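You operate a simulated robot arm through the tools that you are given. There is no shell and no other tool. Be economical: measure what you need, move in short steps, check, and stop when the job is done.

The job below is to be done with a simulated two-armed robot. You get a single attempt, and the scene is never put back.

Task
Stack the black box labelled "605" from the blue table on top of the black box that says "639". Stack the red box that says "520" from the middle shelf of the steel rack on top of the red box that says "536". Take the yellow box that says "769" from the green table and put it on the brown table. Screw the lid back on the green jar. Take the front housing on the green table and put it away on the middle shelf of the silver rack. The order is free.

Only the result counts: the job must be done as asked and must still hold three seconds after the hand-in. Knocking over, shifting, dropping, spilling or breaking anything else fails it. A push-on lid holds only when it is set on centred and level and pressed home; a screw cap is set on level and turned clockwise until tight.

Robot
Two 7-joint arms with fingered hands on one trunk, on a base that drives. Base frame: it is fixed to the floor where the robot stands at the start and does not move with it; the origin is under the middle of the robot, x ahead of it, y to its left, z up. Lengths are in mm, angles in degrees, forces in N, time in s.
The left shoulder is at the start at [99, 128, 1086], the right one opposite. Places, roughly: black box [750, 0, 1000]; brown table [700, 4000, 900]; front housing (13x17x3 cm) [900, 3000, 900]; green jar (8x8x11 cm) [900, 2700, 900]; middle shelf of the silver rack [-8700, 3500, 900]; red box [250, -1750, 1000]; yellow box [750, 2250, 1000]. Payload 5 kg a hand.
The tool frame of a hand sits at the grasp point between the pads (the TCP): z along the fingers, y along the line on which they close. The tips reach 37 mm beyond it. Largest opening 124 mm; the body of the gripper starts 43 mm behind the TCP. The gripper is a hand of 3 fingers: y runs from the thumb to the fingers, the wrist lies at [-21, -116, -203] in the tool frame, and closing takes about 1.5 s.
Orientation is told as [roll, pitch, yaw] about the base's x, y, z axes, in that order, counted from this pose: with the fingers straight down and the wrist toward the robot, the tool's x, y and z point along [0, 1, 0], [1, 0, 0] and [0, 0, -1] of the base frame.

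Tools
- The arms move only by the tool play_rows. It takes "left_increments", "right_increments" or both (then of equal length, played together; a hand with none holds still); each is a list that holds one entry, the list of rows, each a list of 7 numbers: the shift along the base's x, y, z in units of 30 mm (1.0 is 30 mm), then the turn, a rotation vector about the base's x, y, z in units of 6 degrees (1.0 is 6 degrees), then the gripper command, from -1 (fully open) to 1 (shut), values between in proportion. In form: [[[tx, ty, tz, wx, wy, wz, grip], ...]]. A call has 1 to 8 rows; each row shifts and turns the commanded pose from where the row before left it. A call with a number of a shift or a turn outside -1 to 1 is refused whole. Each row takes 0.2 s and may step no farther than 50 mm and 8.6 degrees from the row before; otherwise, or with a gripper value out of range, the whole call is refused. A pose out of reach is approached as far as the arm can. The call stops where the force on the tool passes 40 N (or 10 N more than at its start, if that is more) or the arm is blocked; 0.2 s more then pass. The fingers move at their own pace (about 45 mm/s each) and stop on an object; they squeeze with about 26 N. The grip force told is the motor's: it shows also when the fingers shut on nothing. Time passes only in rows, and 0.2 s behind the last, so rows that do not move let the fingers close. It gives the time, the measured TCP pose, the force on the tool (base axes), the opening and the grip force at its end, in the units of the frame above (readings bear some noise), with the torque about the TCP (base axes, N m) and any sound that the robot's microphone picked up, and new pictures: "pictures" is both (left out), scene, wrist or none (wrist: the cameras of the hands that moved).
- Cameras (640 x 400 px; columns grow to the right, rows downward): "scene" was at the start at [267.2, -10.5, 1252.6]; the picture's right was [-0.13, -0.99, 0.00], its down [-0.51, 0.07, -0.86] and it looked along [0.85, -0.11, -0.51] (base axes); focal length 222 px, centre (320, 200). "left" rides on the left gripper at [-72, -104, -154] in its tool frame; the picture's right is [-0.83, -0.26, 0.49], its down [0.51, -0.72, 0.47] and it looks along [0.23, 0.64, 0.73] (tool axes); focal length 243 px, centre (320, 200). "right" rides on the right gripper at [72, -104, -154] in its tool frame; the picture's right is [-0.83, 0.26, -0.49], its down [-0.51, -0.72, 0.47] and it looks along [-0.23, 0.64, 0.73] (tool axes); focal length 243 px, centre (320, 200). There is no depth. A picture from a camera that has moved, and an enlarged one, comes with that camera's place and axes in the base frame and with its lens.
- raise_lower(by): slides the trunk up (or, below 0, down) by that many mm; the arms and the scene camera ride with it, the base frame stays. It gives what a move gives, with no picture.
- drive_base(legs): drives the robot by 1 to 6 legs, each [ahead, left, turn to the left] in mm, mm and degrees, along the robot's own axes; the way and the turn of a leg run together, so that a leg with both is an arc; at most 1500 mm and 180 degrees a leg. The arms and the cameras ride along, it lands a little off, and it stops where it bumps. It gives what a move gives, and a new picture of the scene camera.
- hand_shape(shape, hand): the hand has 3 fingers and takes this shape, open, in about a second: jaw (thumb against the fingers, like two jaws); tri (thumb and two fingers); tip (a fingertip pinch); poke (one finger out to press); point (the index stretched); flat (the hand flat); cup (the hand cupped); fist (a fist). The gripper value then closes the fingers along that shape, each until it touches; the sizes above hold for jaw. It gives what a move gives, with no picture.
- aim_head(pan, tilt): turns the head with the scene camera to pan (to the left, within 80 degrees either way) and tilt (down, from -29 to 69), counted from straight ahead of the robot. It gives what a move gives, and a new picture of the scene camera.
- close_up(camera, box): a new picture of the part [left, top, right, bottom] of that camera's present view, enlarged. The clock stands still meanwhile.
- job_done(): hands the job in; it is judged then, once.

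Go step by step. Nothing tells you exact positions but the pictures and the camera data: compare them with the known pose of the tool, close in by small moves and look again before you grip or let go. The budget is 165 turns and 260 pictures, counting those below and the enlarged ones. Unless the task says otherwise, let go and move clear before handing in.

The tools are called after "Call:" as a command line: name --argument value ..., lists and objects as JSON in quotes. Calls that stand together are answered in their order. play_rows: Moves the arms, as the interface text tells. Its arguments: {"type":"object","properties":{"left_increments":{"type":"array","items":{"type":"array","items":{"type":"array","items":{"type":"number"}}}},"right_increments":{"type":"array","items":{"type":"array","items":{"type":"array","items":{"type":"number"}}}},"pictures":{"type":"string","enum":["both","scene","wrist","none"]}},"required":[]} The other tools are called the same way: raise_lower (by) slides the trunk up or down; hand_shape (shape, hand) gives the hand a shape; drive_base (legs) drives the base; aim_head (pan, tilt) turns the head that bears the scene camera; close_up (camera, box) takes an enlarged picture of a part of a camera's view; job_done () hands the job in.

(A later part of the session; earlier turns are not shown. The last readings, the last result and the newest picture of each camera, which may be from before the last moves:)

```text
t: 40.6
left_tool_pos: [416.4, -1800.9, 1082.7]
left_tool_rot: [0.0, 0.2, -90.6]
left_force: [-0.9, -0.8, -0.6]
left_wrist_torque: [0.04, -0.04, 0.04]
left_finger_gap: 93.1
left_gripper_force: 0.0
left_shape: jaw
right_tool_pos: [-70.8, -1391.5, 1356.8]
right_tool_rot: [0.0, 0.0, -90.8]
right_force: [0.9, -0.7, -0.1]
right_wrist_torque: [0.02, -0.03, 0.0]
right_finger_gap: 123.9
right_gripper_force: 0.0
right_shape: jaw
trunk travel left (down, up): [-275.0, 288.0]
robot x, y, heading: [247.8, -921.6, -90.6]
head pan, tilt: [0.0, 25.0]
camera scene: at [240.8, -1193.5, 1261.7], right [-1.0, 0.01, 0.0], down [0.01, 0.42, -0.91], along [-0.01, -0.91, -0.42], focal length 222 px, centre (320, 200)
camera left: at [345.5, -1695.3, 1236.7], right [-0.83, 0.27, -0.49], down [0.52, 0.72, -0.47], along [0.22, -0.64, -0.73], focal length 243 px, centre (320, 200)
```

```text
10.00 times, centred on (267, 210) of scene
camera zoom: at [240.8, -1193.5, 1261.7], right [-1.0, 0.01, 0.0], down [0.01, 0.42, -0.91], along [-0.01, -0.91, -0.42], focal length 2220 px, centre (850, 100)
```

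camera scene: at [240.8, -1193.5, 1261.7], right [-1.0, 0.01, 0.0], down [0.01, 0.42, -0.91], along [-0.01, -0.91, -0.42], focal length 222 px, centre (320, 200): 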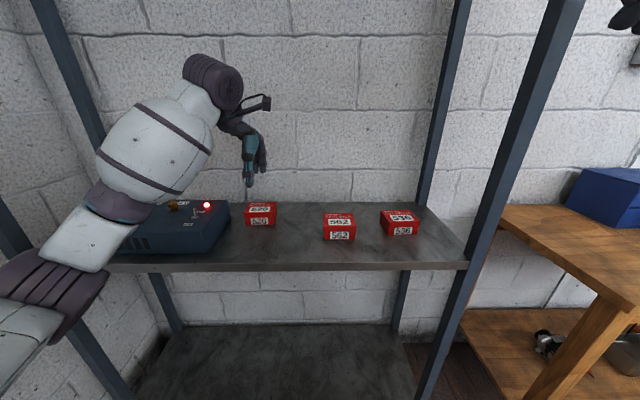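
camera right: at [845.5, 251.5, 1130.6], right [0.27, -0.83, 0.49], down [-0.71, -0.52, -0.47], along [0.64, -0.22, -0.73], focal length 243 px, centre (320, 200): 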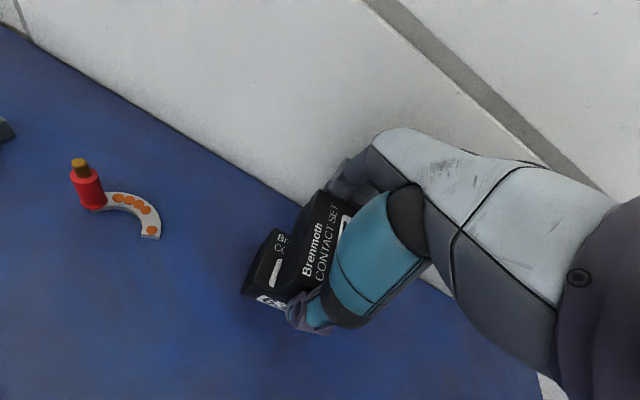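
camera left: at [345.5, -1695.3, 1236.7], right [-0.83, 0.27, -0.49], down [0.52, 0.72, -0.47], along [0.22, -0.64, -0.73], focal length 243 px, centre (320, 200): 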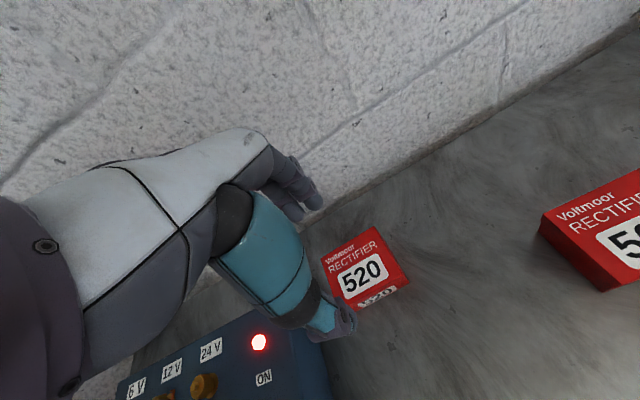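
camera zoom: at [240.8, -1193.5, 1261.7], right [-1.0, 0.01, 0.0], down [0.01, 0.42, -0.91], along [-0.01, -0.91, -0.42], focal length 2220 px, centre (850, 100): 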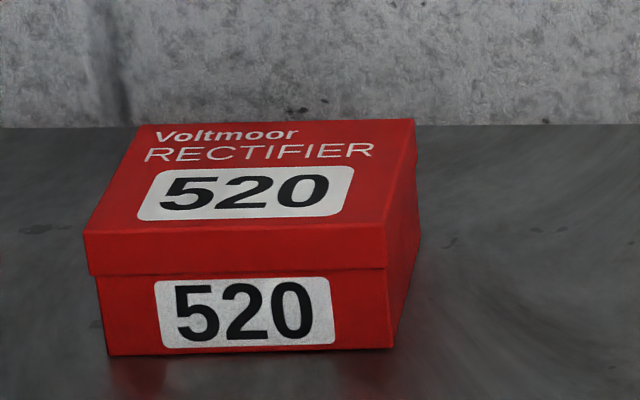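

520's top is at z≈949, its centre [418, -1817], size 88 × 76. I'm aligning and descending with a gap of 108.

Call:
play_rows --left_increments '[[[0.05, -0.55, 0, 0, 0, 0, -0.75], [0, 0, -0.5, 0, 0, 0, -0.75], [0, 0, -0.8, 0, 0, 0, -0.75], [0, 0, -0.8, 0, 0, 0, -0.75], [0, 0, -0.8, 0, 0, 0, -0.75], [0, 0, -0.8, 0, 0, 0, -0.75]]]' --pictures "wrist"

Call:
close_up --camera "scene" --box '[219, 160, 315, 230]'

```text
t: 42.0
left_tool_pos: [418.4, -1815.0, 972.3]
left_tool_rot: [0.0, 0.1, -90.7]
left_force: [0.6, -0.1, -0.7]
left_wrist_torque: [0.0, 0.0, 0.0]
left_finger_gap: 108.2
left_gripper_force: 0.0
left_shape: jaw
right_tool_pos: [-68.5, -1391.5, 1357.2]
right_tool_rot: [0.1, 0.0, -90.8]
right_force: [0.5, -0.1, 0.7]
right_wrist_torque: [0.02, -0.02, -0.01]
right_finger_gap: 123.5
right_gripper_force: 0.1
right_shape: jaw
trunk travel left (down, up): [-275.0, 288.0]
robot x, y, heading: [246.4, -927.8, -90.6]
head pan, tilt: [0.0, 25.0]
camera left: at [347.1, -1710.4, 1126.1], right [-0.83, 0.27, -0.49], down [0.52, 0.71, -0.47], along [0.22, -0.64, -0.73], focal length 243 px, centre (320, 200)
```

left: 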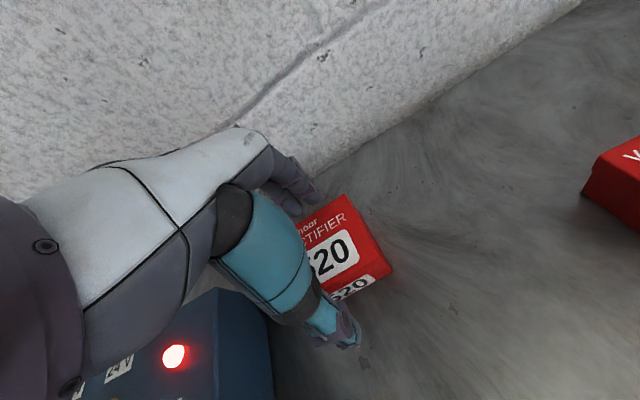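

```text
5.71 times, centred on (267, 195) of scene
camera zoom: at [241.6, -1193.1, 1261.8], right [-1.0, 0.01, 0.0], down [0.01, 0.42, -0.91], along [-0.01, -0.91, -0.42], focal length 1268 px, centre (623, 229)
```

zoom: 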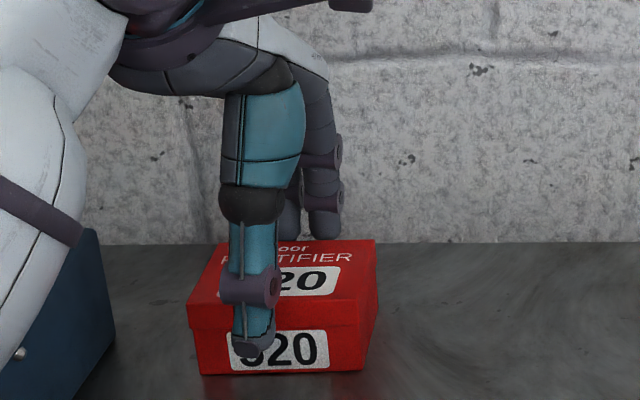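

The thumb is in front and the fingers are behind the box. I'm going down the last 22 mm and closing.

Call:
play_rows --left_increments '[[[-0.1, 0, -0.4, 0, 0, 0, -0.75], [0, 0, -0.35, 0, 0, 0, -0.75], [0, 0, 0, 0, 0, 0, 1], [0, 0, 0, 0, 0, 0, 1], [0, 0, 0, 0, 0, 0, 1], [0, 0, 0, 0, 0, 0, 1], [0, 0, 0, 0, 0, 0, 1], [0, 0, 0, 0, 0, 0, 1]]]' --pictures "none"

Call:
play_rows --left_increments '[[[0, 0, 0.5, 0, 0, 0, 1], [0, 0, 1, 0, 0, 0, 1], [0, 0, 1, 0, 0, 0, 1], [0, 0, 1, 0, 0, 0, 1], [0, 0, 1, 0, 0, 0, 1]]]' --pictures "both"

```text
t: 43.8
left_tool_pos: [414.8, -1813.5, 949.1]
left_tool_rot: [-0.1, 0.1, -90.6]
left_force: [0.8, -0.1, -0.2]
left_wrist_torque: [-0.02, 0.02, 0.01]
left_finger_gap: 68.8
left_gripper_force: 26.0
left_shape: jaw
right_tool_pos: [-69.2, -1390.1, 1357.4]
right_tool_rot: [0.0, 0.0, -90.8]
right_force: [-0.2, -0.8, -0.1]
right_wrist_torque: [0.0, -0.01, 0.0]
right_finger_gap: 123.9
right_gripper_force: 0.1
right_shape: jaw
trunk travel left (down, up): [-275.0, 288.0]
robot x, y, heading: [242.9, -919.8, -90.8]
head pan, tilt: [0.0, 25.0]
```

```text
t: 45.0
left_tool_pos: [412.6, -1813.5, 1086.7]
left_tool_rot: [-0.1, 0.0, -90.7]
left_force: [0.2, 0.4, -1.6]
left_wrist_torque: [0.01, -0.01, -0.01]
left_finger_gap: 68.7
left_gripper_force: 26.4
left_shape: jaw
right_tool_pos: [-71.2, -1389.8, 1358.2]
right_tool_rot: [0.0, 0.0, -90.8]
right_force: [-0.5, 0.8, 0.2]
right_wrist_torque: [-0.05, -0.05, -0.01]
right_finger_gap: 123.5
right_gripper_force: 0.0
right_shape: jaw
trunk travel left (down, up): [-275.0, 288.0]
robot x, y, heading: [245.9, -927.3, -90.5]
head pan, tilt: [0.0, 25.0]
camera scene: at [240.9, -1192.0, 1262.0], right [-1.0, 0.01, 0.0], down [0.01, 0.42, -0.91], along [-0.01, -0.91, -0.42], focal length 222 px, centre (320, 200)
camera left: at [341.4, -1708.5, 1239.9], right [-0.83, 0.27, -0.49], down [0.52, 0.72, -0.47], along [0.22, -0.64, -0.73], focal length 243 px, centre (320, 200)
```

scene: 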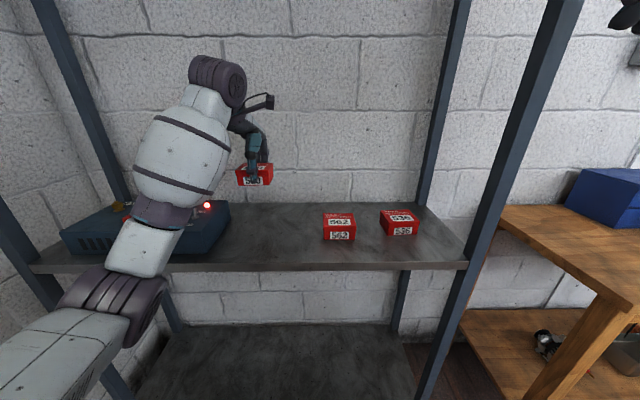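
left: 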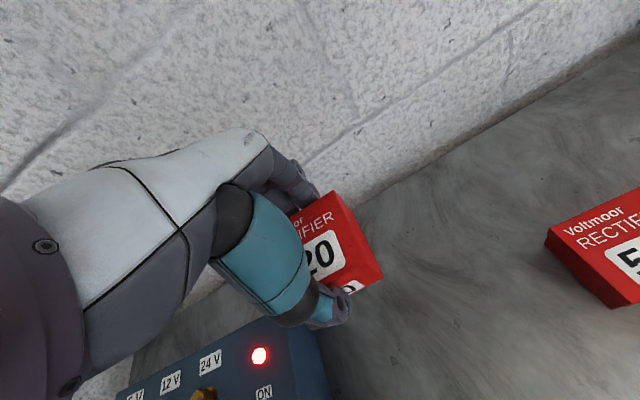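

520 is held. I'll measure 536 before moving.

Call:
close_up --camera "scene" --box '[368, 195, 432, 245]'

Call:
drive_base --legs '[[0, -410, 0]]'

Call:
close_up --camera "scene" --box '[225, 140, 321, 240]'

Call:
close_up --camera "left" --box '[270, 150, 462, 310]'

```text
8.00 times, centred on (400, 220) of scene
camera zoom: at [240.9, -1192.0, 1262.0], right [-1.0, 0.01, 0.0], down [0.01, 0.42, -0.91], along [-0.01, -0.91, -0.42], focal length 1776 px, centre (-320, 40)
```

zoom: 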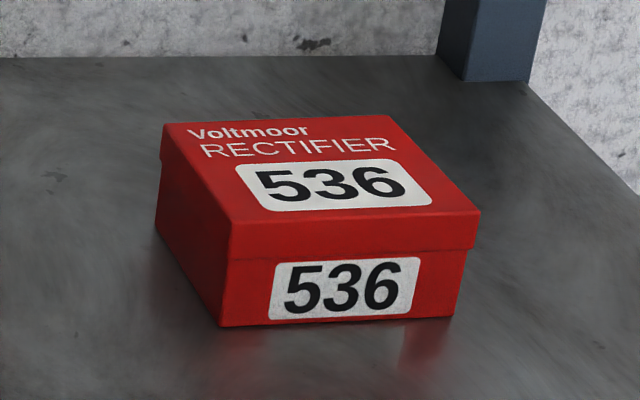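

```text
t: 49.3
left_tool_pos: [-24.8, -1808.9, 1085.3]
left_tool_rot: [0.0, 0.1, -91.5]
left_force: [-0.8, -0.5, -1.3]
left_wrist_torque: [0.01, -0.01, 0.0]
left_finger_gap: 68.9
left_gripper_force: 26.7
left_shape: jaw
right_tool_pos: [-501.5, -1377.3, 1357.2]
right_tool_rot: [0.1, 0.0, -91.5]
right_force: [0.1, -0.1, -0.5]
right_wrist_torque: [-0.03, 0.01, -0.03]
right_finger_gap: 123.7
right_gripper_force: 0.0
right_shape: jaw
trunk travel left (down, up): [-275.0, 288.0]
robot x, y, heading: [-185.5, -915.1, -91.6]
head pan, tilt: [0.0, 25.0]
camera scene: at [-188.7, -1184.3, 1261.9], right [-1.0, 0.03, 0.0], down [0.01, 0.42, -0.91], along [-0.02, -0.91, -0.42], focal length 222 px, centre (320, 200)
```

scene: 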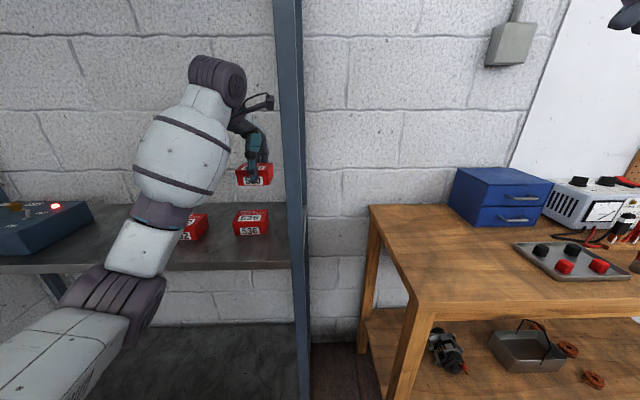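

```text
4.00 times, centred on (273, 190) of scene
camera zoom: at [-188.7, -1184.3, 1261.9], right [-1.0, 0.03, 0.0], down [0.01, 0.42, -0.91], along [-0.02, -0.91, -0.42], focal length 888 px, centre (508, 240)
```

zoom: 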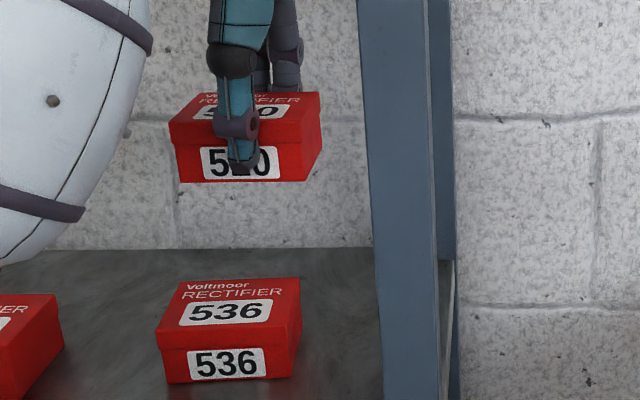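

```text
2.50 times, centred on (366, 230) of left
camera zoom: at [-94.5, -1701.9, 1239.3], right [-0.82, 0.28, -0.49], down [0.52, 0.71, -0.47], along [0.22, -0.65, -0.73], focal length 606 px, centre (205, 125)
```

zoom: 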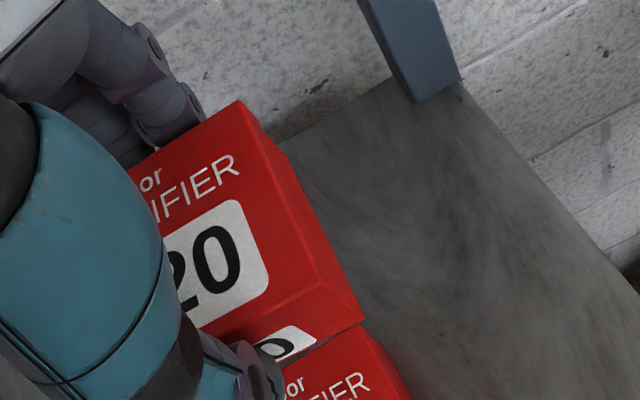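

536 is centred near [2, -1758], turned about 4°. I'll shift 520 by about +18 in x and +41 in y, turn 4.5°, and lower to just above it.

Call:
play_rows --left_increments '[[[0.3, 0.7, 0, 0, 0, 0.4, 1], [0.3, 0.67, 0, 0, 0, 0.35, 1], [0, 0, -0.9, 0, 0, 0, 1], [0, 0, -0.9, 0, 0, 0, 1], [0, 0, -0.8, 0, 0, 0, 1]]]' --pictures "none"

Call:
close_up --camera "scene" --box '[225, 170, 289, 240]'

Call:
close_up --camera "left" --box '[270, 150, 462, 310]'

```text
t: 50.5
left_tool_pos: [-5.6, -1768.6, 1006.0]
left_tool_rot: [0.1, 0.0, -86.9]
left_force: [-0.1, 0.5, -2.4]
left_wrist_torque: [0.01, 0.02, 0.03]
left_finger_gap: 68.5
left_gripper_force: 25.8
left_shape: jaw
right_tool_pos: [-502.2, -1378.3, 1357.5]
right_tool_rot: [0.0, 0.1, -91.5]
right_force: [-0.1, 0.7, 0.5]
right_wrist_torque: [0.01, 0.01, 0.02]
right_finger_gap: 123.7
right_gripper_force: 0.0
right_shape: jaw
trunk travel left (down, up): [-275.0, 288.0]
robot x, y, heading: [-182.1, -918.3, -91.5]
head pan, tilt: [0.0, 25.0]
```

```text
5.71 times, centred on (257, 205) of scene
camera zoom: at [-188.4, -1184.4, 1261.8], right [-1.0, 0.03, 0.0], down [0.01, 0.42, -0.91], along [-0.02, -0.91, -0.42], focal length 1268 px, centre (680, 171)
```

zoom: 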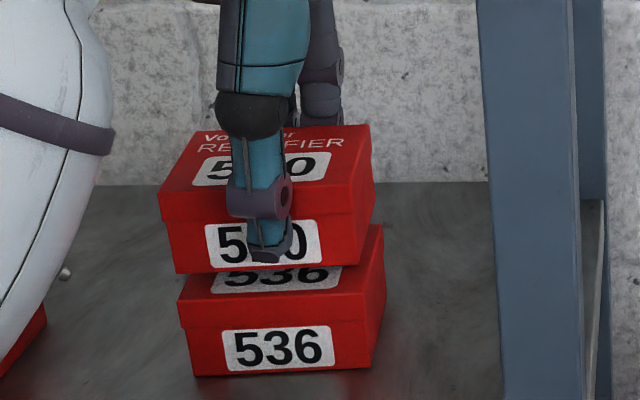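

```text
2.50 times, centred on (366, 230) of left
camera zoom: at [-82.9, -1668.5, 1160.1], right [-0.84, 0.22, -0.49], down [0.47, 0.75, -0.47], along [0.27, -0.63, -0.73], focal length 606 px, centre (205, 125)
```

zoom: 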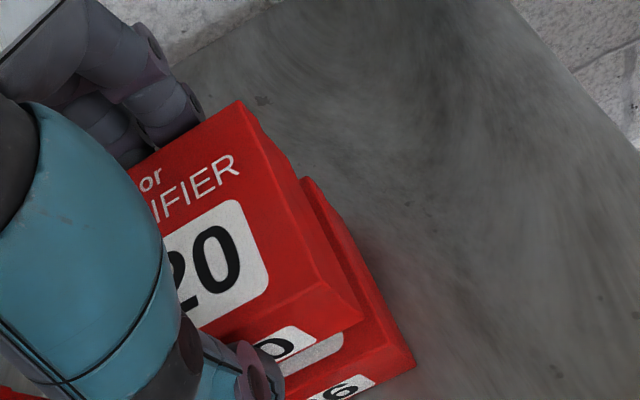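

520 lines up with 536 to within 2–3 mm. I'll make a small correction and lower to contact.

Call:
play_rows --left_increments '[[[-0.03, 0.05, -0.2, 0, 0, 0, 1], [0, 0, -0.1, 0, 0, 0, 1], [0, 0, -0.06, 0, 0, 0, 1], [0, 0, -0.05, 0, 0, 0, 1], [0, 0, -0.05, 0, 0, 0, 1]]]' --pictures "none"

```text
t: 51.7
left_tool_pos: [-8.5, -1765.2, 994.5]
left_tool_rot: [-0.1, -0.1, -86.9]
left_force: [0.7, -2.6, 8.2]
left_wrist_torque: [-0.01, -0.01, 0.01]
left_finger_gap: 68.5
left_gripper_force: 26.0
left_shape: jaw
right_tool_pos: [-501.7, -1377.4, 1358.8]
right_tool_rot: [0.0, 0.0, -91.4]
right_force: [-0.7, 0.5, -0.5]
right_wrist_torque: [-0.03, 0.02, 0.01]
right_finger_gap: 124.0
right_gripper_force: 0.1
right_shape: jaw
trunk travel left (down, up): [-275.0, 288.0]
robot x, y, heading: [-183.4, -914.2, -91.6]
head pan, tilt: [0.0, 25.0]
```

Contact at 8 N, so I'll release and lift.

Call:
play_rows --left_increments '[[[0, 0, 0.05, 0, 0, 0, 0.3], [0, 0, 0, 0, 0, 0, -0.7], [0, 0, 0, 0, 0, 0, -0.7], [0, 0, 0, 0, 0, 0, -0.7], [0, 0, 0.5, 0, 0, 0, -0.7], [0, 0, 1, 0, 0, 0, -0.7], [0, 0, 1, 0, 0, 0, -0.7], [0, 0, 1, 0, 0, 0, -0.7]]]' --pictures "none"

Call:
close_up --camera "scene" --box '[209, 140, 305, 240]'

```text
t: 53.5
left_tool_pos: [-9.0, -1765.3, 1102.0]
left_tool_rot: [0.0, 0.2, -86.9]
left_force: [-0.6, 0.2, 0.3]
left_wrist_torque: [0.0, 0.01, -0.04]
left_finger_gap: 105.3
left_gripper_force: 0.1
left_shape: jaw
right_tool_pos: [-502.8, -1376.7, 1357.5]
right_tool_rot: [-0.1, 0.1, -91.5]
right_force: [0.0, 0.0, 0.8]
right_wrist_torque: [-0.03, -0.01, -0.01]
right_finger_gap: 123.7
right_gripper_force: 0.1
right_shape: jaw
trunk travel left (down, up): [-275.0, 288.0]
robot x, y, heading: [-178.7, -914.7, -91.5]
head pan, tilt: [0.0, 25.0]
```

```text
4.00 times, centred on (257, 190) of scene
camera zoom: at [-189.4, -1183.4, 1262.0], right [-1.0, 0.03, 0.0], down [0.01, 0.42, -0.91], along [-0.02, -0.91, -0.42], focal length 888 px, centre (572, 240)
```

zoom: 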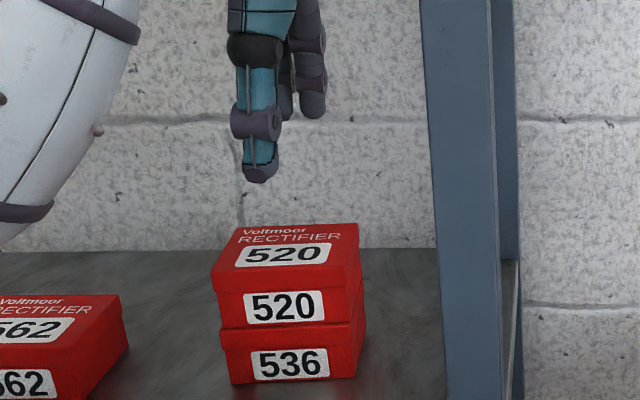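

The red stack is good. I'll retract the left hand to a folded pose.

Call:
play_rows --left_increments '[[[0, 1, 0.8, 0, 0, -0.4, -1], [0, 1, 0.8, 0, 0, -0.37, -1], [0, 1, 0.8, 0, 0, 0, -1], [0, 1, 0.8, 0, 0, 0, -1], [0, 1, 0.8, 0, 0, 0, -1], [0, 1, 0.8, 0, 0, 0, -1], [0, 1, 0.8, 0, 0, 0, -1], [0, 1, 0.8, 0, 0, 0, -1]]]' --pictures "none"

Call:
play_rows --left_increments '[[[0.3, 1, 0.5, 0, 0, 0, -1], [0.3, 1, 0.5, 0, 0, 0, -1], [0.3, 1, 0.5, 0, 0, 0, -1], [0.3, 1, 0.5, 0, 0, 0, -1], [0.3, 1, 0, 0, 0, 0, -1]]]' --pictures "scene"

```text
t: 55.3
left_tool_pos: [-9.2, -1521.7, 1298.9]
left_tool_rot: [0.0, -0.1, -91.5]
left_force: [0.3, -0.3, 0.4]
left_wrist_torque: [-0.01, -0.02, -0.03]
left_finger_gap: 123.9
left_gripper_force: 0.0
left_shape: jaw
right_tool_pos: [-502.4, -1374.6, 1359.3]
right_tool_rot: [0.0, -0.1, -91.5]
right_force: [0.4, -0.4, 0.2]
right_wrist_torque: [-0.06, 0.03, 0.0]
right_finger_gap: 123.7
right_gripper_force: 0.0
right_shape: jaw
trunk travel left (down, up): [-275.0, 288.0]
robot x, y, heading: [-177.8, -913.3, -91.5]
head pan, tilt: [0.0, 25.0]
```

```text
t: 56.5
left_tool_pos: [38.3, -1370.0, 1355.1]
left_tool_rot: [-0.2, -0.1, -91.4]
left_force: [-1.0, 0.2, 0.1]
left_wrist_torque: [-0.03, 0.01, 0.02]
left_finger_gap: 123.8
left_gripper_force: 0.0
left_shape: jaw
right_tool_pos: [-499.6, -1375.9, 1358.6]
right_tool_rot: [0.0, -0.1, -91.6]
right_force: [0.4, 0.9, 0.5]
right_wrist_torque: [-0.05, 0.05, -0.01]
right_finger_gap: 123.6
right_gripper_force: 0.1
right_shape: jaw
trunk travel left (down, up): [-275.0, 288.0]
robot x, y, heading: [-177.3, -913.0, -91.6]
head pan, tilt: [0.0, 25.0]
camera scene: at [-187.9, -1182.4, 1262.3], right [-1.0, 0.03, 0.0], down [0.01, 0.42, -0.91], along [-0.02, -0.91, -0.42], focal length 222 px, centre (320, 200)
```

scene: 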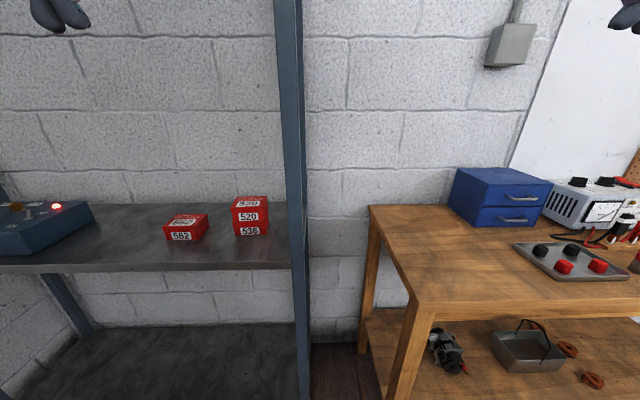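

The arms are folded. I'll turn back to face +x and look left along the way to the green table.

Call:
drive_base --legs '[[-100, 0, 91.6]]'

Call:
aim_head --pan 75 --tilt 15

```text
t: 60.8
left_tool_pos: [205.3, -618.6, 1354.4]
left_tool_rot: [0.0, 0.0, 0.4]
left_force: [0.0, 0.1, -0.2]
left_wrist_torque: [-0.01, -0.04, -0.04]
left_finger_gap: 123.6
left_gripper_force: 0.0
left_shape: jaw
right_tool_pos: [229.1, -1155.8, 1356.9]
right_tool_rot: [0.0, 0.0, 0.4]
right_force: [0.7, -0.8, 0.6]
right_wrist_torque: [-0.01, 0.01, 0.02]
right_finger_gap: 123.9
right_gripper_force: 0.0
right_shape: jaw
trunk travel left (down, up): [-275.0, 288.0]
robot x, y, heading: [-246.2, -852.7, 0.5]
head pan, tilt: [0.0, 25.0]
camera scene: at [26.0, -849.1, 1261.9], right [0.01, -1.0, 0.0], down [-0.42, 0.0, -0.91], along [0.91, 0.01, -0.42], focal length 222 px, centre (320, 200)
```

scene: 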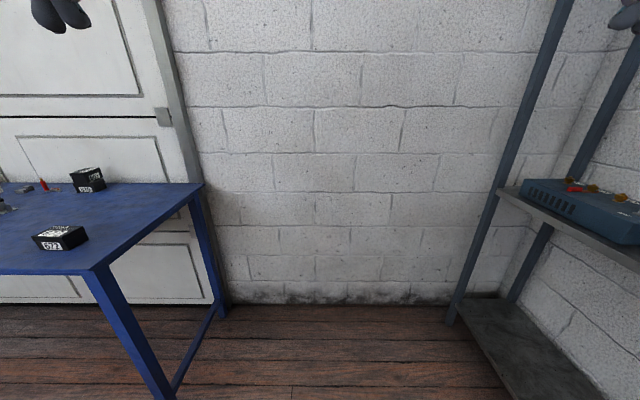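

```text
t: 62.2
left_tool_pos: [204.6, -618.4, 1352.8]
left_tool_rot: [0.0, 0.0, 0.4]
left_force: [0.7, -0.7, -0.4]
left_wrist_torque: [-0.02, -0.03, -0.02]
left_finger_gap: 123.9
left_gripper_force: 0.1
left_shape: jaw
right_tool_pos: [228.1, -1156.8, 1357.6]
right_tool_rot: [-0.1, 0.1, 0.4]
right_force: [-0.2, -0.7, -0.3]
right_wrist_torque: [0.01, 0.01, 0.01]
right_finger_gap: 123.9
right_gripper_force: 0.1
right_shape: jaw
trunk travel left (down, up): [-275.0, 288.0]
robot x, y, heading: [-244.5, -852.0, 0.5]
head pan, tilt: [75.0, 15.0]
camera scene: at [-42.7, -759.3, 1278.1], right [0.97, -0.25, 0.0], down [-0.07, -0.25, -0.97], along [0.24, 0.93, -0.26], focal length 222 px, centre (320, 200)
```

scene: 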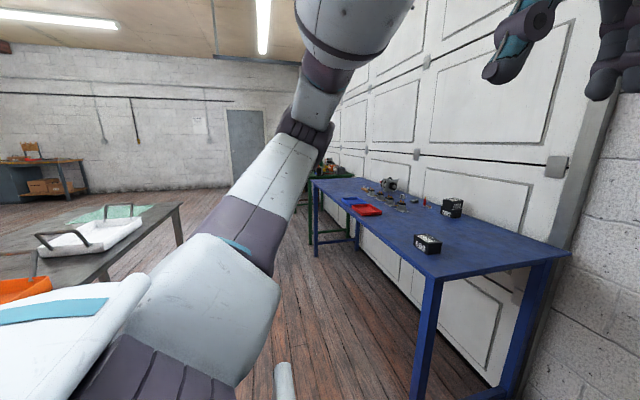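

There is an aisle between the blue table (x≥444) and a grey table (x≤-610). I'll drive up it at x≈-50.

Call:
drive_base --legs '[[210, 0, 0], [0, 1500, 0], [0, 1400, 0]]'

Call:
aim_head --pan 10 --tilt 32

```text
t: 89.2
left_tool_pos: [470.3, 2307.3, 1353.8]
left_tool_rot: [0.0, -0.1, -1.0]
left_force: [0.3, 0.3, 0.1]
left_wrist_torque: [-0.01, -0.01, 0.02]
left_finger_gap: 123.8
left_gripper_force: 0.0
left_shape: jaw
right_tool_pos: [480.0, 1767.4, 1357.4]
right_tool_rot: [-0.1, 0.0, -1.1]
right_force: [0.1, 0.4, 0.4]
right_wrist_torque: [0.0, 0.0, -0.03]
right_finger_gap: 123.7
right_gripper_force: 0.0
right_shape: jaw
trunk travel left (down, up): [-275.0, 288.0]
robot x, y, heading: [16.7, 2081.1, -1.0]
head pan, tilt: [75.0, 15.0]
camera scene: at [219.0, 2171.2, 1278.1], right [0.96, -0.28, 0.0], down [-0.07, -0.25, -0.97], along [0.27, 0.93, -0.26], focal length 222 px, centre (320, 200)
```

scene: 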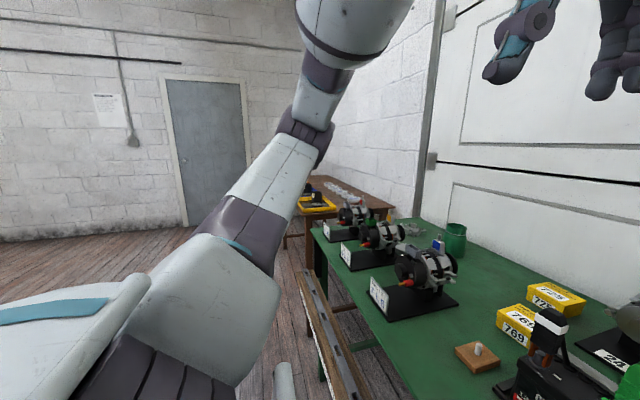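

```text
t: 90.5
left_tool_pos: [469.9, 2306.0, 1355.0]
left_tool_rot: [0.0, 0.0, -1.0]
left_force: [0.8, -0.4, 0.6]
left_wrist_torque: [0.02, -0.01, -0.03]
left_finger_gap: 123.7
left_gripper_force: 0.0
left_shape: jaw
right_tool_pos: [480.3, 1766.1, 1357.5]
right_tool_rot: [-0.1, 0.0, -1.0]
right_force: [0.2, -0.2, 0.9]
right_wrist_torque: [0.01, 0.06, -0.01]
right_finger_gap: 123.7
right_gripper_force: 0.2
right_shape: jaw
trunk travel left (down, up): [-275.0, 288.0]
robot x, y, heading: [16.8, 2083.6, -0.9]
head pan, tilt: [10.0, 32.0]
camera scene: at [281.8, 2095.6, 1250.8], right [0.16, -0.99, 0.0], down [-0.52, -0.08, -0.85], along [0.84, 0.13, -0.53], focal length 222 px, centre (320, 200)
```

scene: 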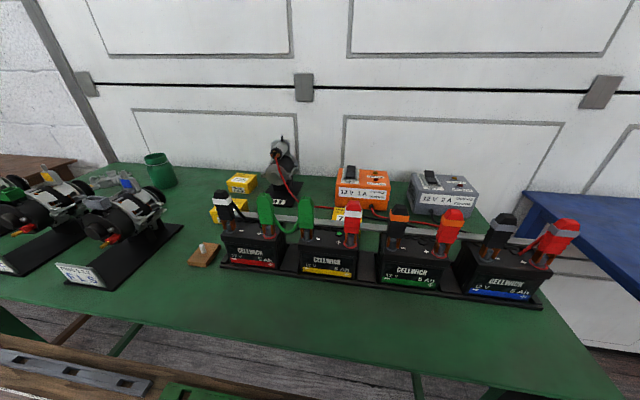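

The green table is crowded. I'll zoom in on the yellow boxes, the jar and the housing.

Call:
close_up --camera "scene" --box '[180, 130, 380, 255]'

Call:
close_up --camera "scene" --box '[0, 130, 200, 290]'

```text
3.20 times, centred on (280, 192) of scene
camera zoom: at [281.8, 2095.6, 1250.8], right [0.16, -0.99, 0.0], down [-0.52, -0.08, -0.85], along [0.84, 0.13, -0.53], focal length 710 px, centre (448, 224)
```

zoom: 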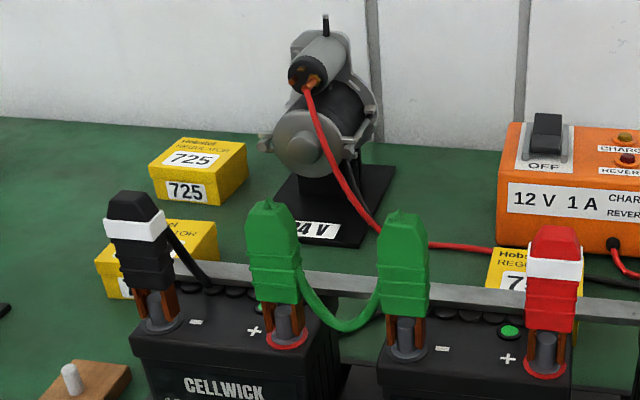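

```text
2.50 times, centred on (100, 210) of scene
camera zoom: at [281.8, 2095.6, 1250.8], right [0.16, -0.99, 0.0], down [-0.52, -0.08, -0.85], along [0.84, 0.13, -0.53], focal length 555 px, centre (870, 175)
```

zoom: 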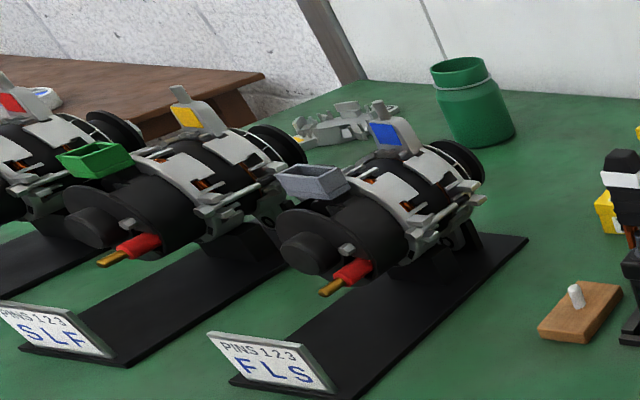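

769 sits behind the left battery's clamp, the jar is beyond it, and a grey casting lies by the jar. I'll slide left for a better view.

Call:
drive_base --legs '[[0, 400, 1]]'

Call:
aim_head --pan 0 --tilt 32

```text
t: 94.6
left_tool_pos: [469.8, 2717.2, 1353.5]
left_tool_rot: [0.0, 0.0, -0.1]
left_force: [0.0, -0.7, 0.3]
left_wrist_torque: [-0.02, 0.0, 0.02]
left_finger_gap: 123.8
left_gripper_force: 0.1
left_shape: jaw
right_tool_pos: [489.6, 2178.6, 1357.2]
right_tool_rot: [0.0, 0.1, -0.1]
right_force: [-0.2, -0.7, 0.1]
right_wrist_torque: [-0.02, -0.01, -0.01]
right_finger_gap: 124.0
right_gripper_force: 0.0
right_shape: jaw
trunk travel left (down, up): [-275.0, 288.0]
robot x, y, heading: [18.7, 2487.4, -0.1]
head pan, tilt: [10.0, 32.0]
camera scene: at [285.2, 2503.5, 1250.8], right [0.17, -0.98, 0.0], down [-0.52, -0.09, -0.85], along [0.84, 0.15, -0.53], focal length 222 px, centre (320, 200)
```

scene: 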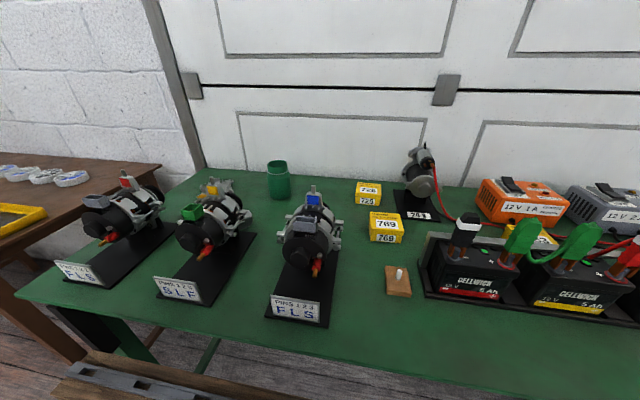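

```text
t: 95.3
left_tool_pos: [470.0, 2718.9, 1354.3]
left_tool_rot: [0.0, 0.1, -0.1]
left_force: [-0.1, -0.5, 1.2]
left_wrist_torque: [-0.01, -0.03, 0.02]
left_finger_gap: 123.8
left_gripper_force: 0.0
left_shape: jaw
right_tool_pos: [488.7, 2179.0, 1357.1]
right_tool_rot: [0.0, 0.0, -0.1]
right_force: [-0.2, 0.0, 0.1]
right_wrist_torque: [0.0, 0.02, 0.01]
right_finger_gap: 123.8
right_gripper_force: 0.1
right_shape: jaw
trunk travel left (down, up): [-275.0, 288.0]
robot x, y, heading: [20.5, 2485.8, -0.2]
head pan, tilt: [0.0, 32.0]
camera scene: at [286.5, 2488.4, 1250.8], right [0.0, -1.0, 0.0], down [-0.53, 0.0, -0.85], along [0.85, 0.0, -0.53], focal length 222 px, centre (320, 200)
```

scene: 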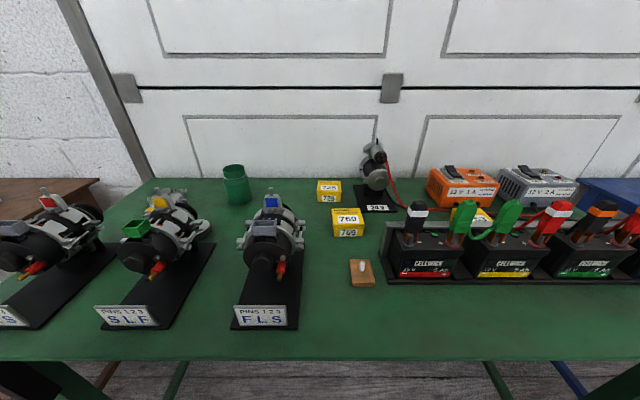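

Call:
close_up --camera "left" --box '[0, 0, 640, 400]'

Call:
close_up --camera "right" --box '[0, 0, 640, 400]'

Call:
close_up --camera "scene" --box '[80, 140, 400, 300]'

```text
1.00 times, centred on (320, 200) of left (not enlarged: the box is as wide or as high as the picture)
camera zoom: at [365.8, 2645.5, 1507.8], right [-0.26, -0.83, -0.49], down [-0.72, 0.51, -0.47], along [0.64, 0.23, -0.73], focal length 243 px, centre (320, 200)
```

zoom: 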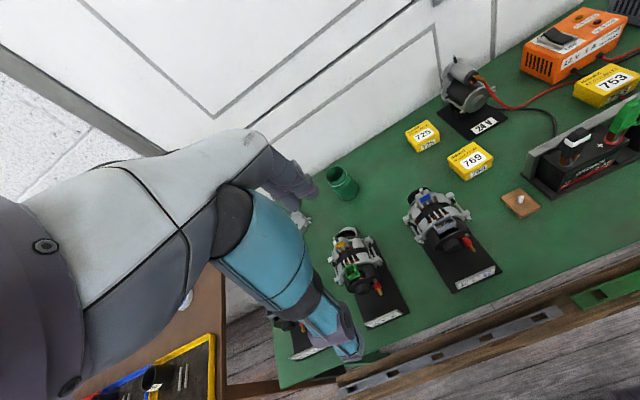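

```text
1.00 times, centred on (320, 200) of right (not enlarged: the box is as wide or as high as the picture)
camera zoom: at [385.3, 2251.2, 1510.9], right [0.26, -0.83, 0.49], down [-0.72, -0.51, -0.47], along [0.64, -0.23, -0.73], focal length 243 px, centre (320, 200)
```

zoom: 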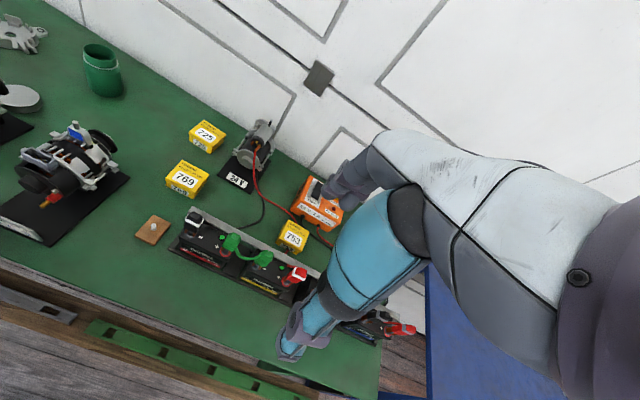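

```text
2.00 times, centred on (240, 220) of scene
camera zoom: at [286.5, 2488.4, 1250.8], right [0.0, -1.0, 0.0], down [-0.53, 0.0, -0.85], along [0.85, 0.0, -0.53], focal length 444 px, centre (480, 160)
```

zoom: 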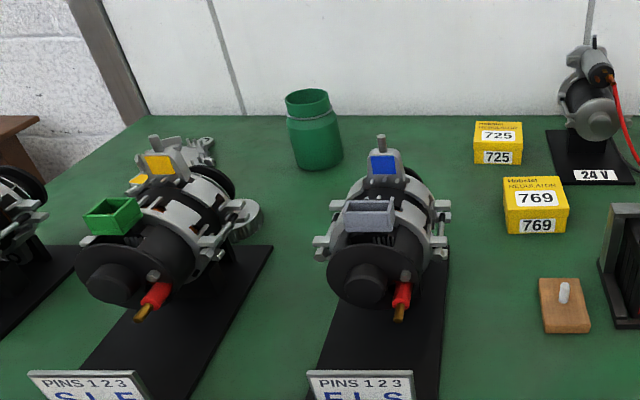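

Found: 769 near [737, 2419], 725 behind it, the jar, a grey disc (likely the lid) by the second motor, and the housing behind that. I'll raise the trunk so the forearms clear the clutter, and look again.

Call:
raise_lower --by 200

Call:
aim_head --pan 0 --tilt 40

Call:
close_up --camera "right" --box '[0, 0, 320, 200]'

```text
t: 97.5
left_tool_pos: [471.1, 2718.6, 1553.3]
left_tool_rot: [0.0, 0.0, -0.1]
left_force: [0.1, -0.3, 0.3]
left_wrist_torque: [-0.01, 0.02, 0.01]
left_finger_gap: 123.8
left_gripper_force: 0.0
left_shape: jaw
right_tool_pos: [489.1, 2179.1, 1557.2]
right_tool_rot: [0.0, 0.1, -0.2]
right_force: [-0.1, 0.1, 0.4]
right_wrist_torque: [0.01, 0.04, -0.02]
right_finger_gap: 123.9
right_gripper_force: 0.1
right_shape: jaw
trunk travel left (down, up): [-475.0, 88.0]
robot x, y, heading: [19.0, 2487.5, -0.1]
head pan, tilt: [0.0, 32.0]
```

```text
t: 98.2
left_tool_pos: [470.9, 2718.2, 1554.5]
left_tool_rot: [0.0, -0.1, -0.1]
left_force: [-0.6, -0.2, 0.7]
left_wrist_torque: [0.0, 0.01, 0.03]
left_finger_gap: 124.0
left_gripper_force: 0.1
left_shape: jaw
right_tool_pos: [489.5, 2178.7, 1557.2]
right_tool_rot: [0.0, -0.1, -0.1]
right_force: [-0.3, -0.3, 0.5]
right_wrist_torque: [0.0, 0.01, 0.01]
right_finger_gap: 123.8
right_gripper_force: 0.1
right_shape: jaw
trunk travel left (down, up): [-475.0, 88.0]
robot x, y, heading: [19.9, 2489.0, -0.0]
head pan, tilt: [0.0, 40.0]
camera scene: at [220.3, 2488.3, 1452.5], right [0.0, -1.0, 0.0], down [-0.64, 0.0, -0.77], along [0.77, 0.0, -0.64], focal length 222 px, centre (320, 200)
```

scene: 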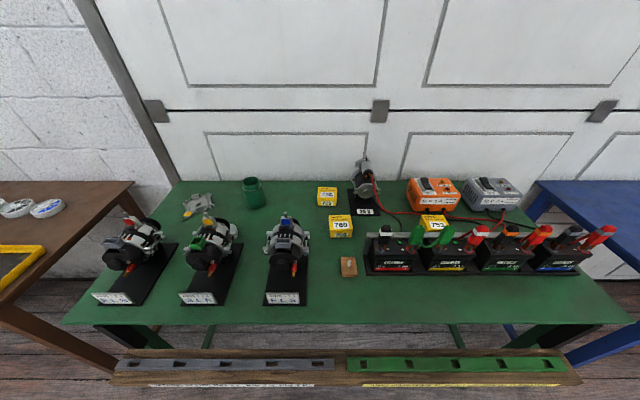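

```text
2.00 times, centred on (160, 100) of right
camera zoom: at [385.6, 2251.1, 1710.7], right [0.26, -0.83, 0.49], down [-0.72, -0.51, -0.47], along [0.64, -0.23, -0.73], focal length 485 px, centre (640, 400)
```

zoom: 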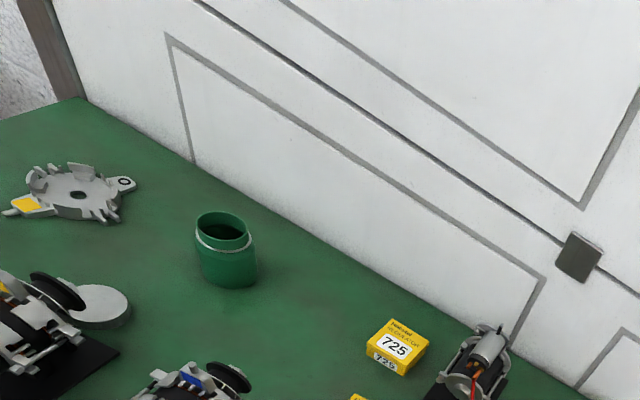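

The grey disc behind the second motor is the lid, and the housing lies further back. Now I'll measure 769.

Call:
close_up --camera "scene" --box '[308, 175, 388, 245]'

Call:
close_up --camera "right" --box '[130, 150, 250, 240]'

```text
5.71 times, centred on (348, 210) of scene
camera zoom: at [220.3, 2488.3, 1452.5], right [0.0, -1.0, 0.0], down [-0.64, 0.0, -0.77], along [0.77, 0.0, -0.64], focal length 1268 px, centre (160, 143)
```

zoom: 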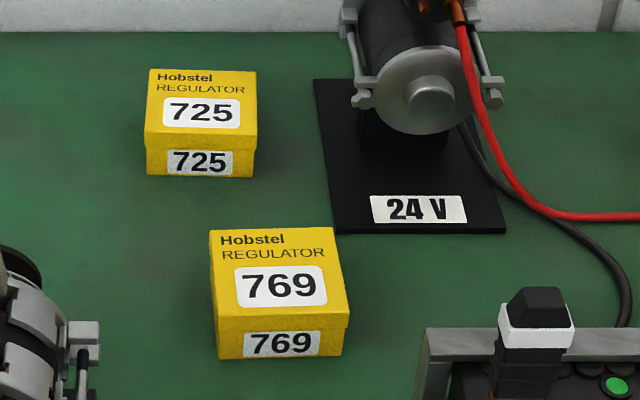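

```text
4.44 times, centred on (190, 195) of right
camera zoom: at [385.6, 2251.1, 1710.7], right [0.26, -0.83, 0.49], down [-0.72, -0.51, -0.47], along [0.64, -0.23, -0.73], focal length 1078 px, centre (898, 222)
```

zoom: 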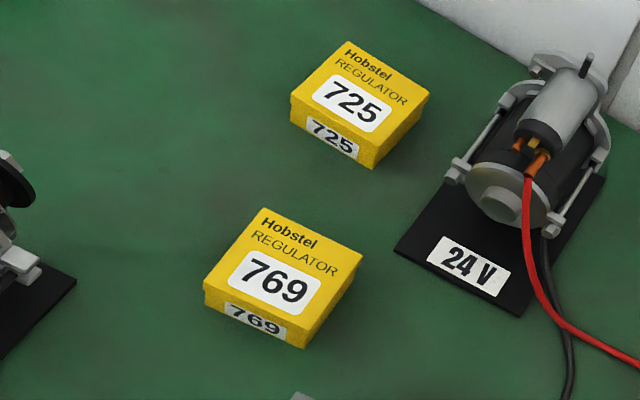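

769 is centred at [736, 2420], 74 × 70, top at z≈928, with 78 mm free behind it. I'm bringing the right hand over it.

Call:
play_rows --right_increments '[[[0.75, 0.73, -1, 0, 0, 0, -0.7], [0.75, 0.73, -1, 0, 0, 0, -0.7], [0.75, 0.73, -1, 0, 0, 0, -0.7], [0.75, 0.73, -1, 0, 0, 0, -0.7], [0.75, 0.73, -1, 0, 0, 0, -0.7], [0.75, 0.73, -1, 0, 0, 0, -0.7], [0.75, 0.73, -1, 0, 0, 0, -0.7], [0.75, 0.73, -1, 0, 0, 0, -0.7]]]' --pictures "none"

Call:
play_rows --right_increments '[[[0.75, 0.73, -1, 0, 0, 0, -0.7], [0.75, 0.73, -1, 0, 0, 0, -0.7], [0.75, 0.73, -1, 0, 0, 0, -0.7], [0, 0, -1, 0, 0, 0, -0.7], [0, 0, -1, 0, 0, 0, -0.7], [0, 0, -1, 0, 0, 0, -0.7]]]'

```text
t: 100.0
left_tool_pos: [471.7, 2719.2, 1553.0]
left_tool_rot: [-0.1, 0.1, -0.2]
left_force: [0.9, 0.5, 0.1]
left_wrist_torque: [0.0, 0.03, 0.02]
left_finger_gap: 123.9
left_gripper_force: 0.2
left_shape: jaw
right_tool_pos: [670.7, 2353.1, 1313.9]
right_tool_rot: [0.0, 0.0, -0.1]
right_force: [0.1, -0.1, -0.5]
right_wrist_torque: [-0.03, -0.01, 0.01]
right_finger_gap: 105.8
right_gripper_force: 0.0
right_shape: jaw
trunk travel left (down, up): [-475.0, 88.0]
robot x, y, heading: [17.5, 2487.4, -0.2]
head pan, tilt: [0.0, 40.0]
```

```text
t: 101.4
left_tool_pos: [471.2, 2716.4, 1554.0]
left_tool_rot: [0.0, 0.0, -0.1]
left_force: [-0.2, -0.3, -0.7]
left_wrist_torque: [-0.01, 0.01, 0.02]
left_finger_gap: 123.9
left_gripper_force: 0.1
left_shape: jaw
right_tool_pos: [737.9, 2418.9, 1136.0]
right_tool_rot: [0.0, 0.1, -0.1]
right_force: [0.3, -0.2, 0.0]
right_wrist_torque: [-0.02, 0.0, -0.02]
right_finger_gap: 105.6
right_gripper_force: 0.0
right_shape: jaw
trunk travel left (down, up): [-475.0, 88.0]
robot x, y, heading: [21.3, 2485.2, -0.0]
head pan, tilt: [0.0, 40.0]
camera scene: at [220.5, 2488.2, 1452.4], right [0.0, -1.0, 0.0], down [-0.64, 0.0, -0.77], along [0.77, 0.0, -0.64], focal length 222 px, centre (320, 200)
camera right: at [633.5, 2490.6, 1289.9], right [0.26, -0.83, 0.49], down [-0.72, -0.51, -0.47], along [0.64, -0.23, -0.73], focal length 243 px, centre (320, 200)
```

scene: 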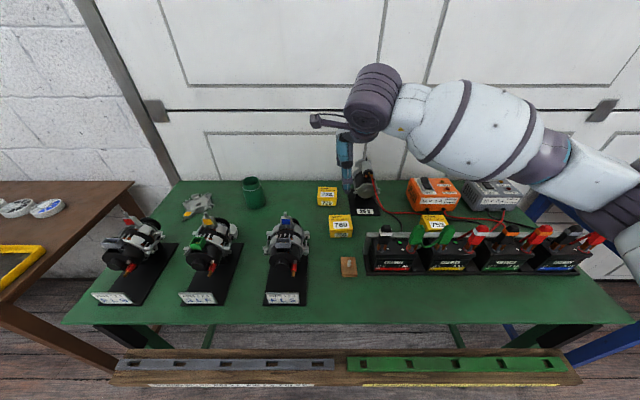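
right: 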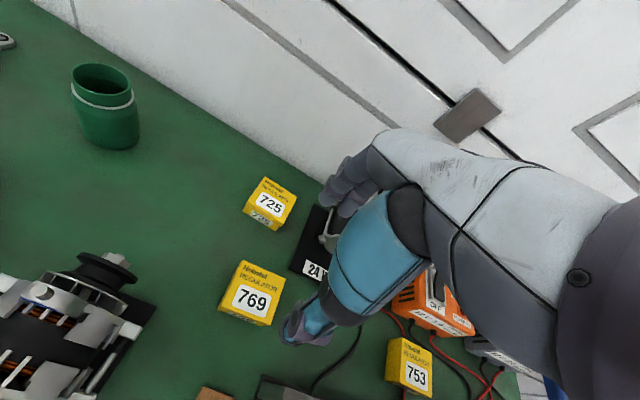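

Call:
play_rows --right_increments '[[[0, 0, -1, 0, 0, 0, -0.7], [0, 0, -1, 0, 0, 0, -0.7], [0, 0, -1, 0, 0, 0, -0.7], [0, 0, -1, 0, 0, 0, -0.7], [0, 0, -0.7, 0, 0, 0, -0.7]]]'

Call:
close_up --camera "scene" --box '[298, 175, 388, 245]'

```text
t: 102.6
left_tool_pos: [470.3, 2717.7, 1553.1]
left_tool_rot: [0.0, 0.1, -0.1]
left_force: [0.4, 0.2, -0.4]
left_wrist_torque: [0.0, 0.02, -0.04]
left_finger_gap: 123.7
left_gripper_force: 0.1
left_shape: jaw
right_tool_pos: [736.0, 2418.2, 996.6]
right_tool_rot: [0.0, 0.0, -0.1]
right_force: [0.1, -0.8, 0.0]
right_wrist_torque: [0.03, -0.01, 0.03]
right_finger_gap: 105.7
right_gripper_force: 0.1
right_shape: jaw
trunk travel left (down, up): [-475.0, 88.0]
robot x, y, heading: [20.9, 2482.3, -0.0]
head pan, tilt: [0.0, 40.0]
camera scene: at [220.3, 2488.0, 1452.5], right [0.0, -1.0, 0.0], down [-0.64, 0.0, -0.77], along [0.77, 0.0, -0.64], focal length 222 px, centre (320, 200)
camera right: at [632.1, 2490.8, 1149.5], right [0.26, -0.83, 0.49], down [-0.72, -0.51, -0.47], along [0.64, -0.23, -0.73], focal length 243 px, centre (320, 200)
```

scene: 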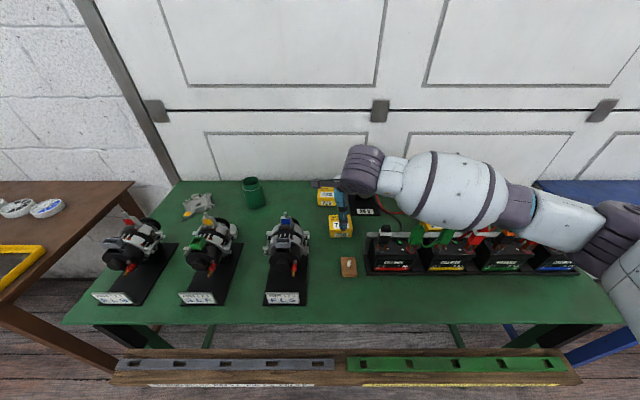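
right: 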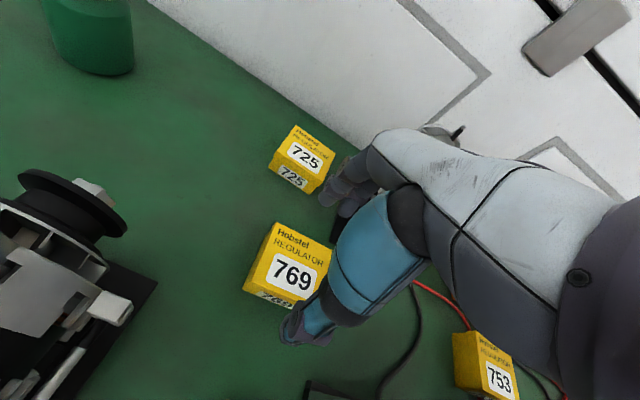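

```text
5.71 times, centred on (343, 210) of scene
camera zoom: at [220.3, 2488.0, 1452.5], right [0.0, -1.0, 0.0], down [-0.64, 0.0, -0.77], along [0.77, 0.0, -0.64], focal length 1268 px, centre (189, 143)
```

zoom: 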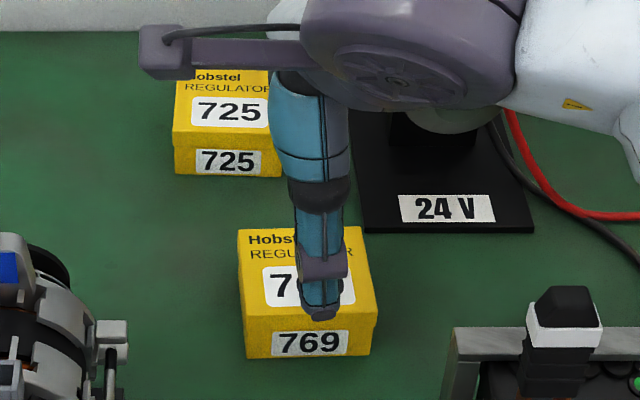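

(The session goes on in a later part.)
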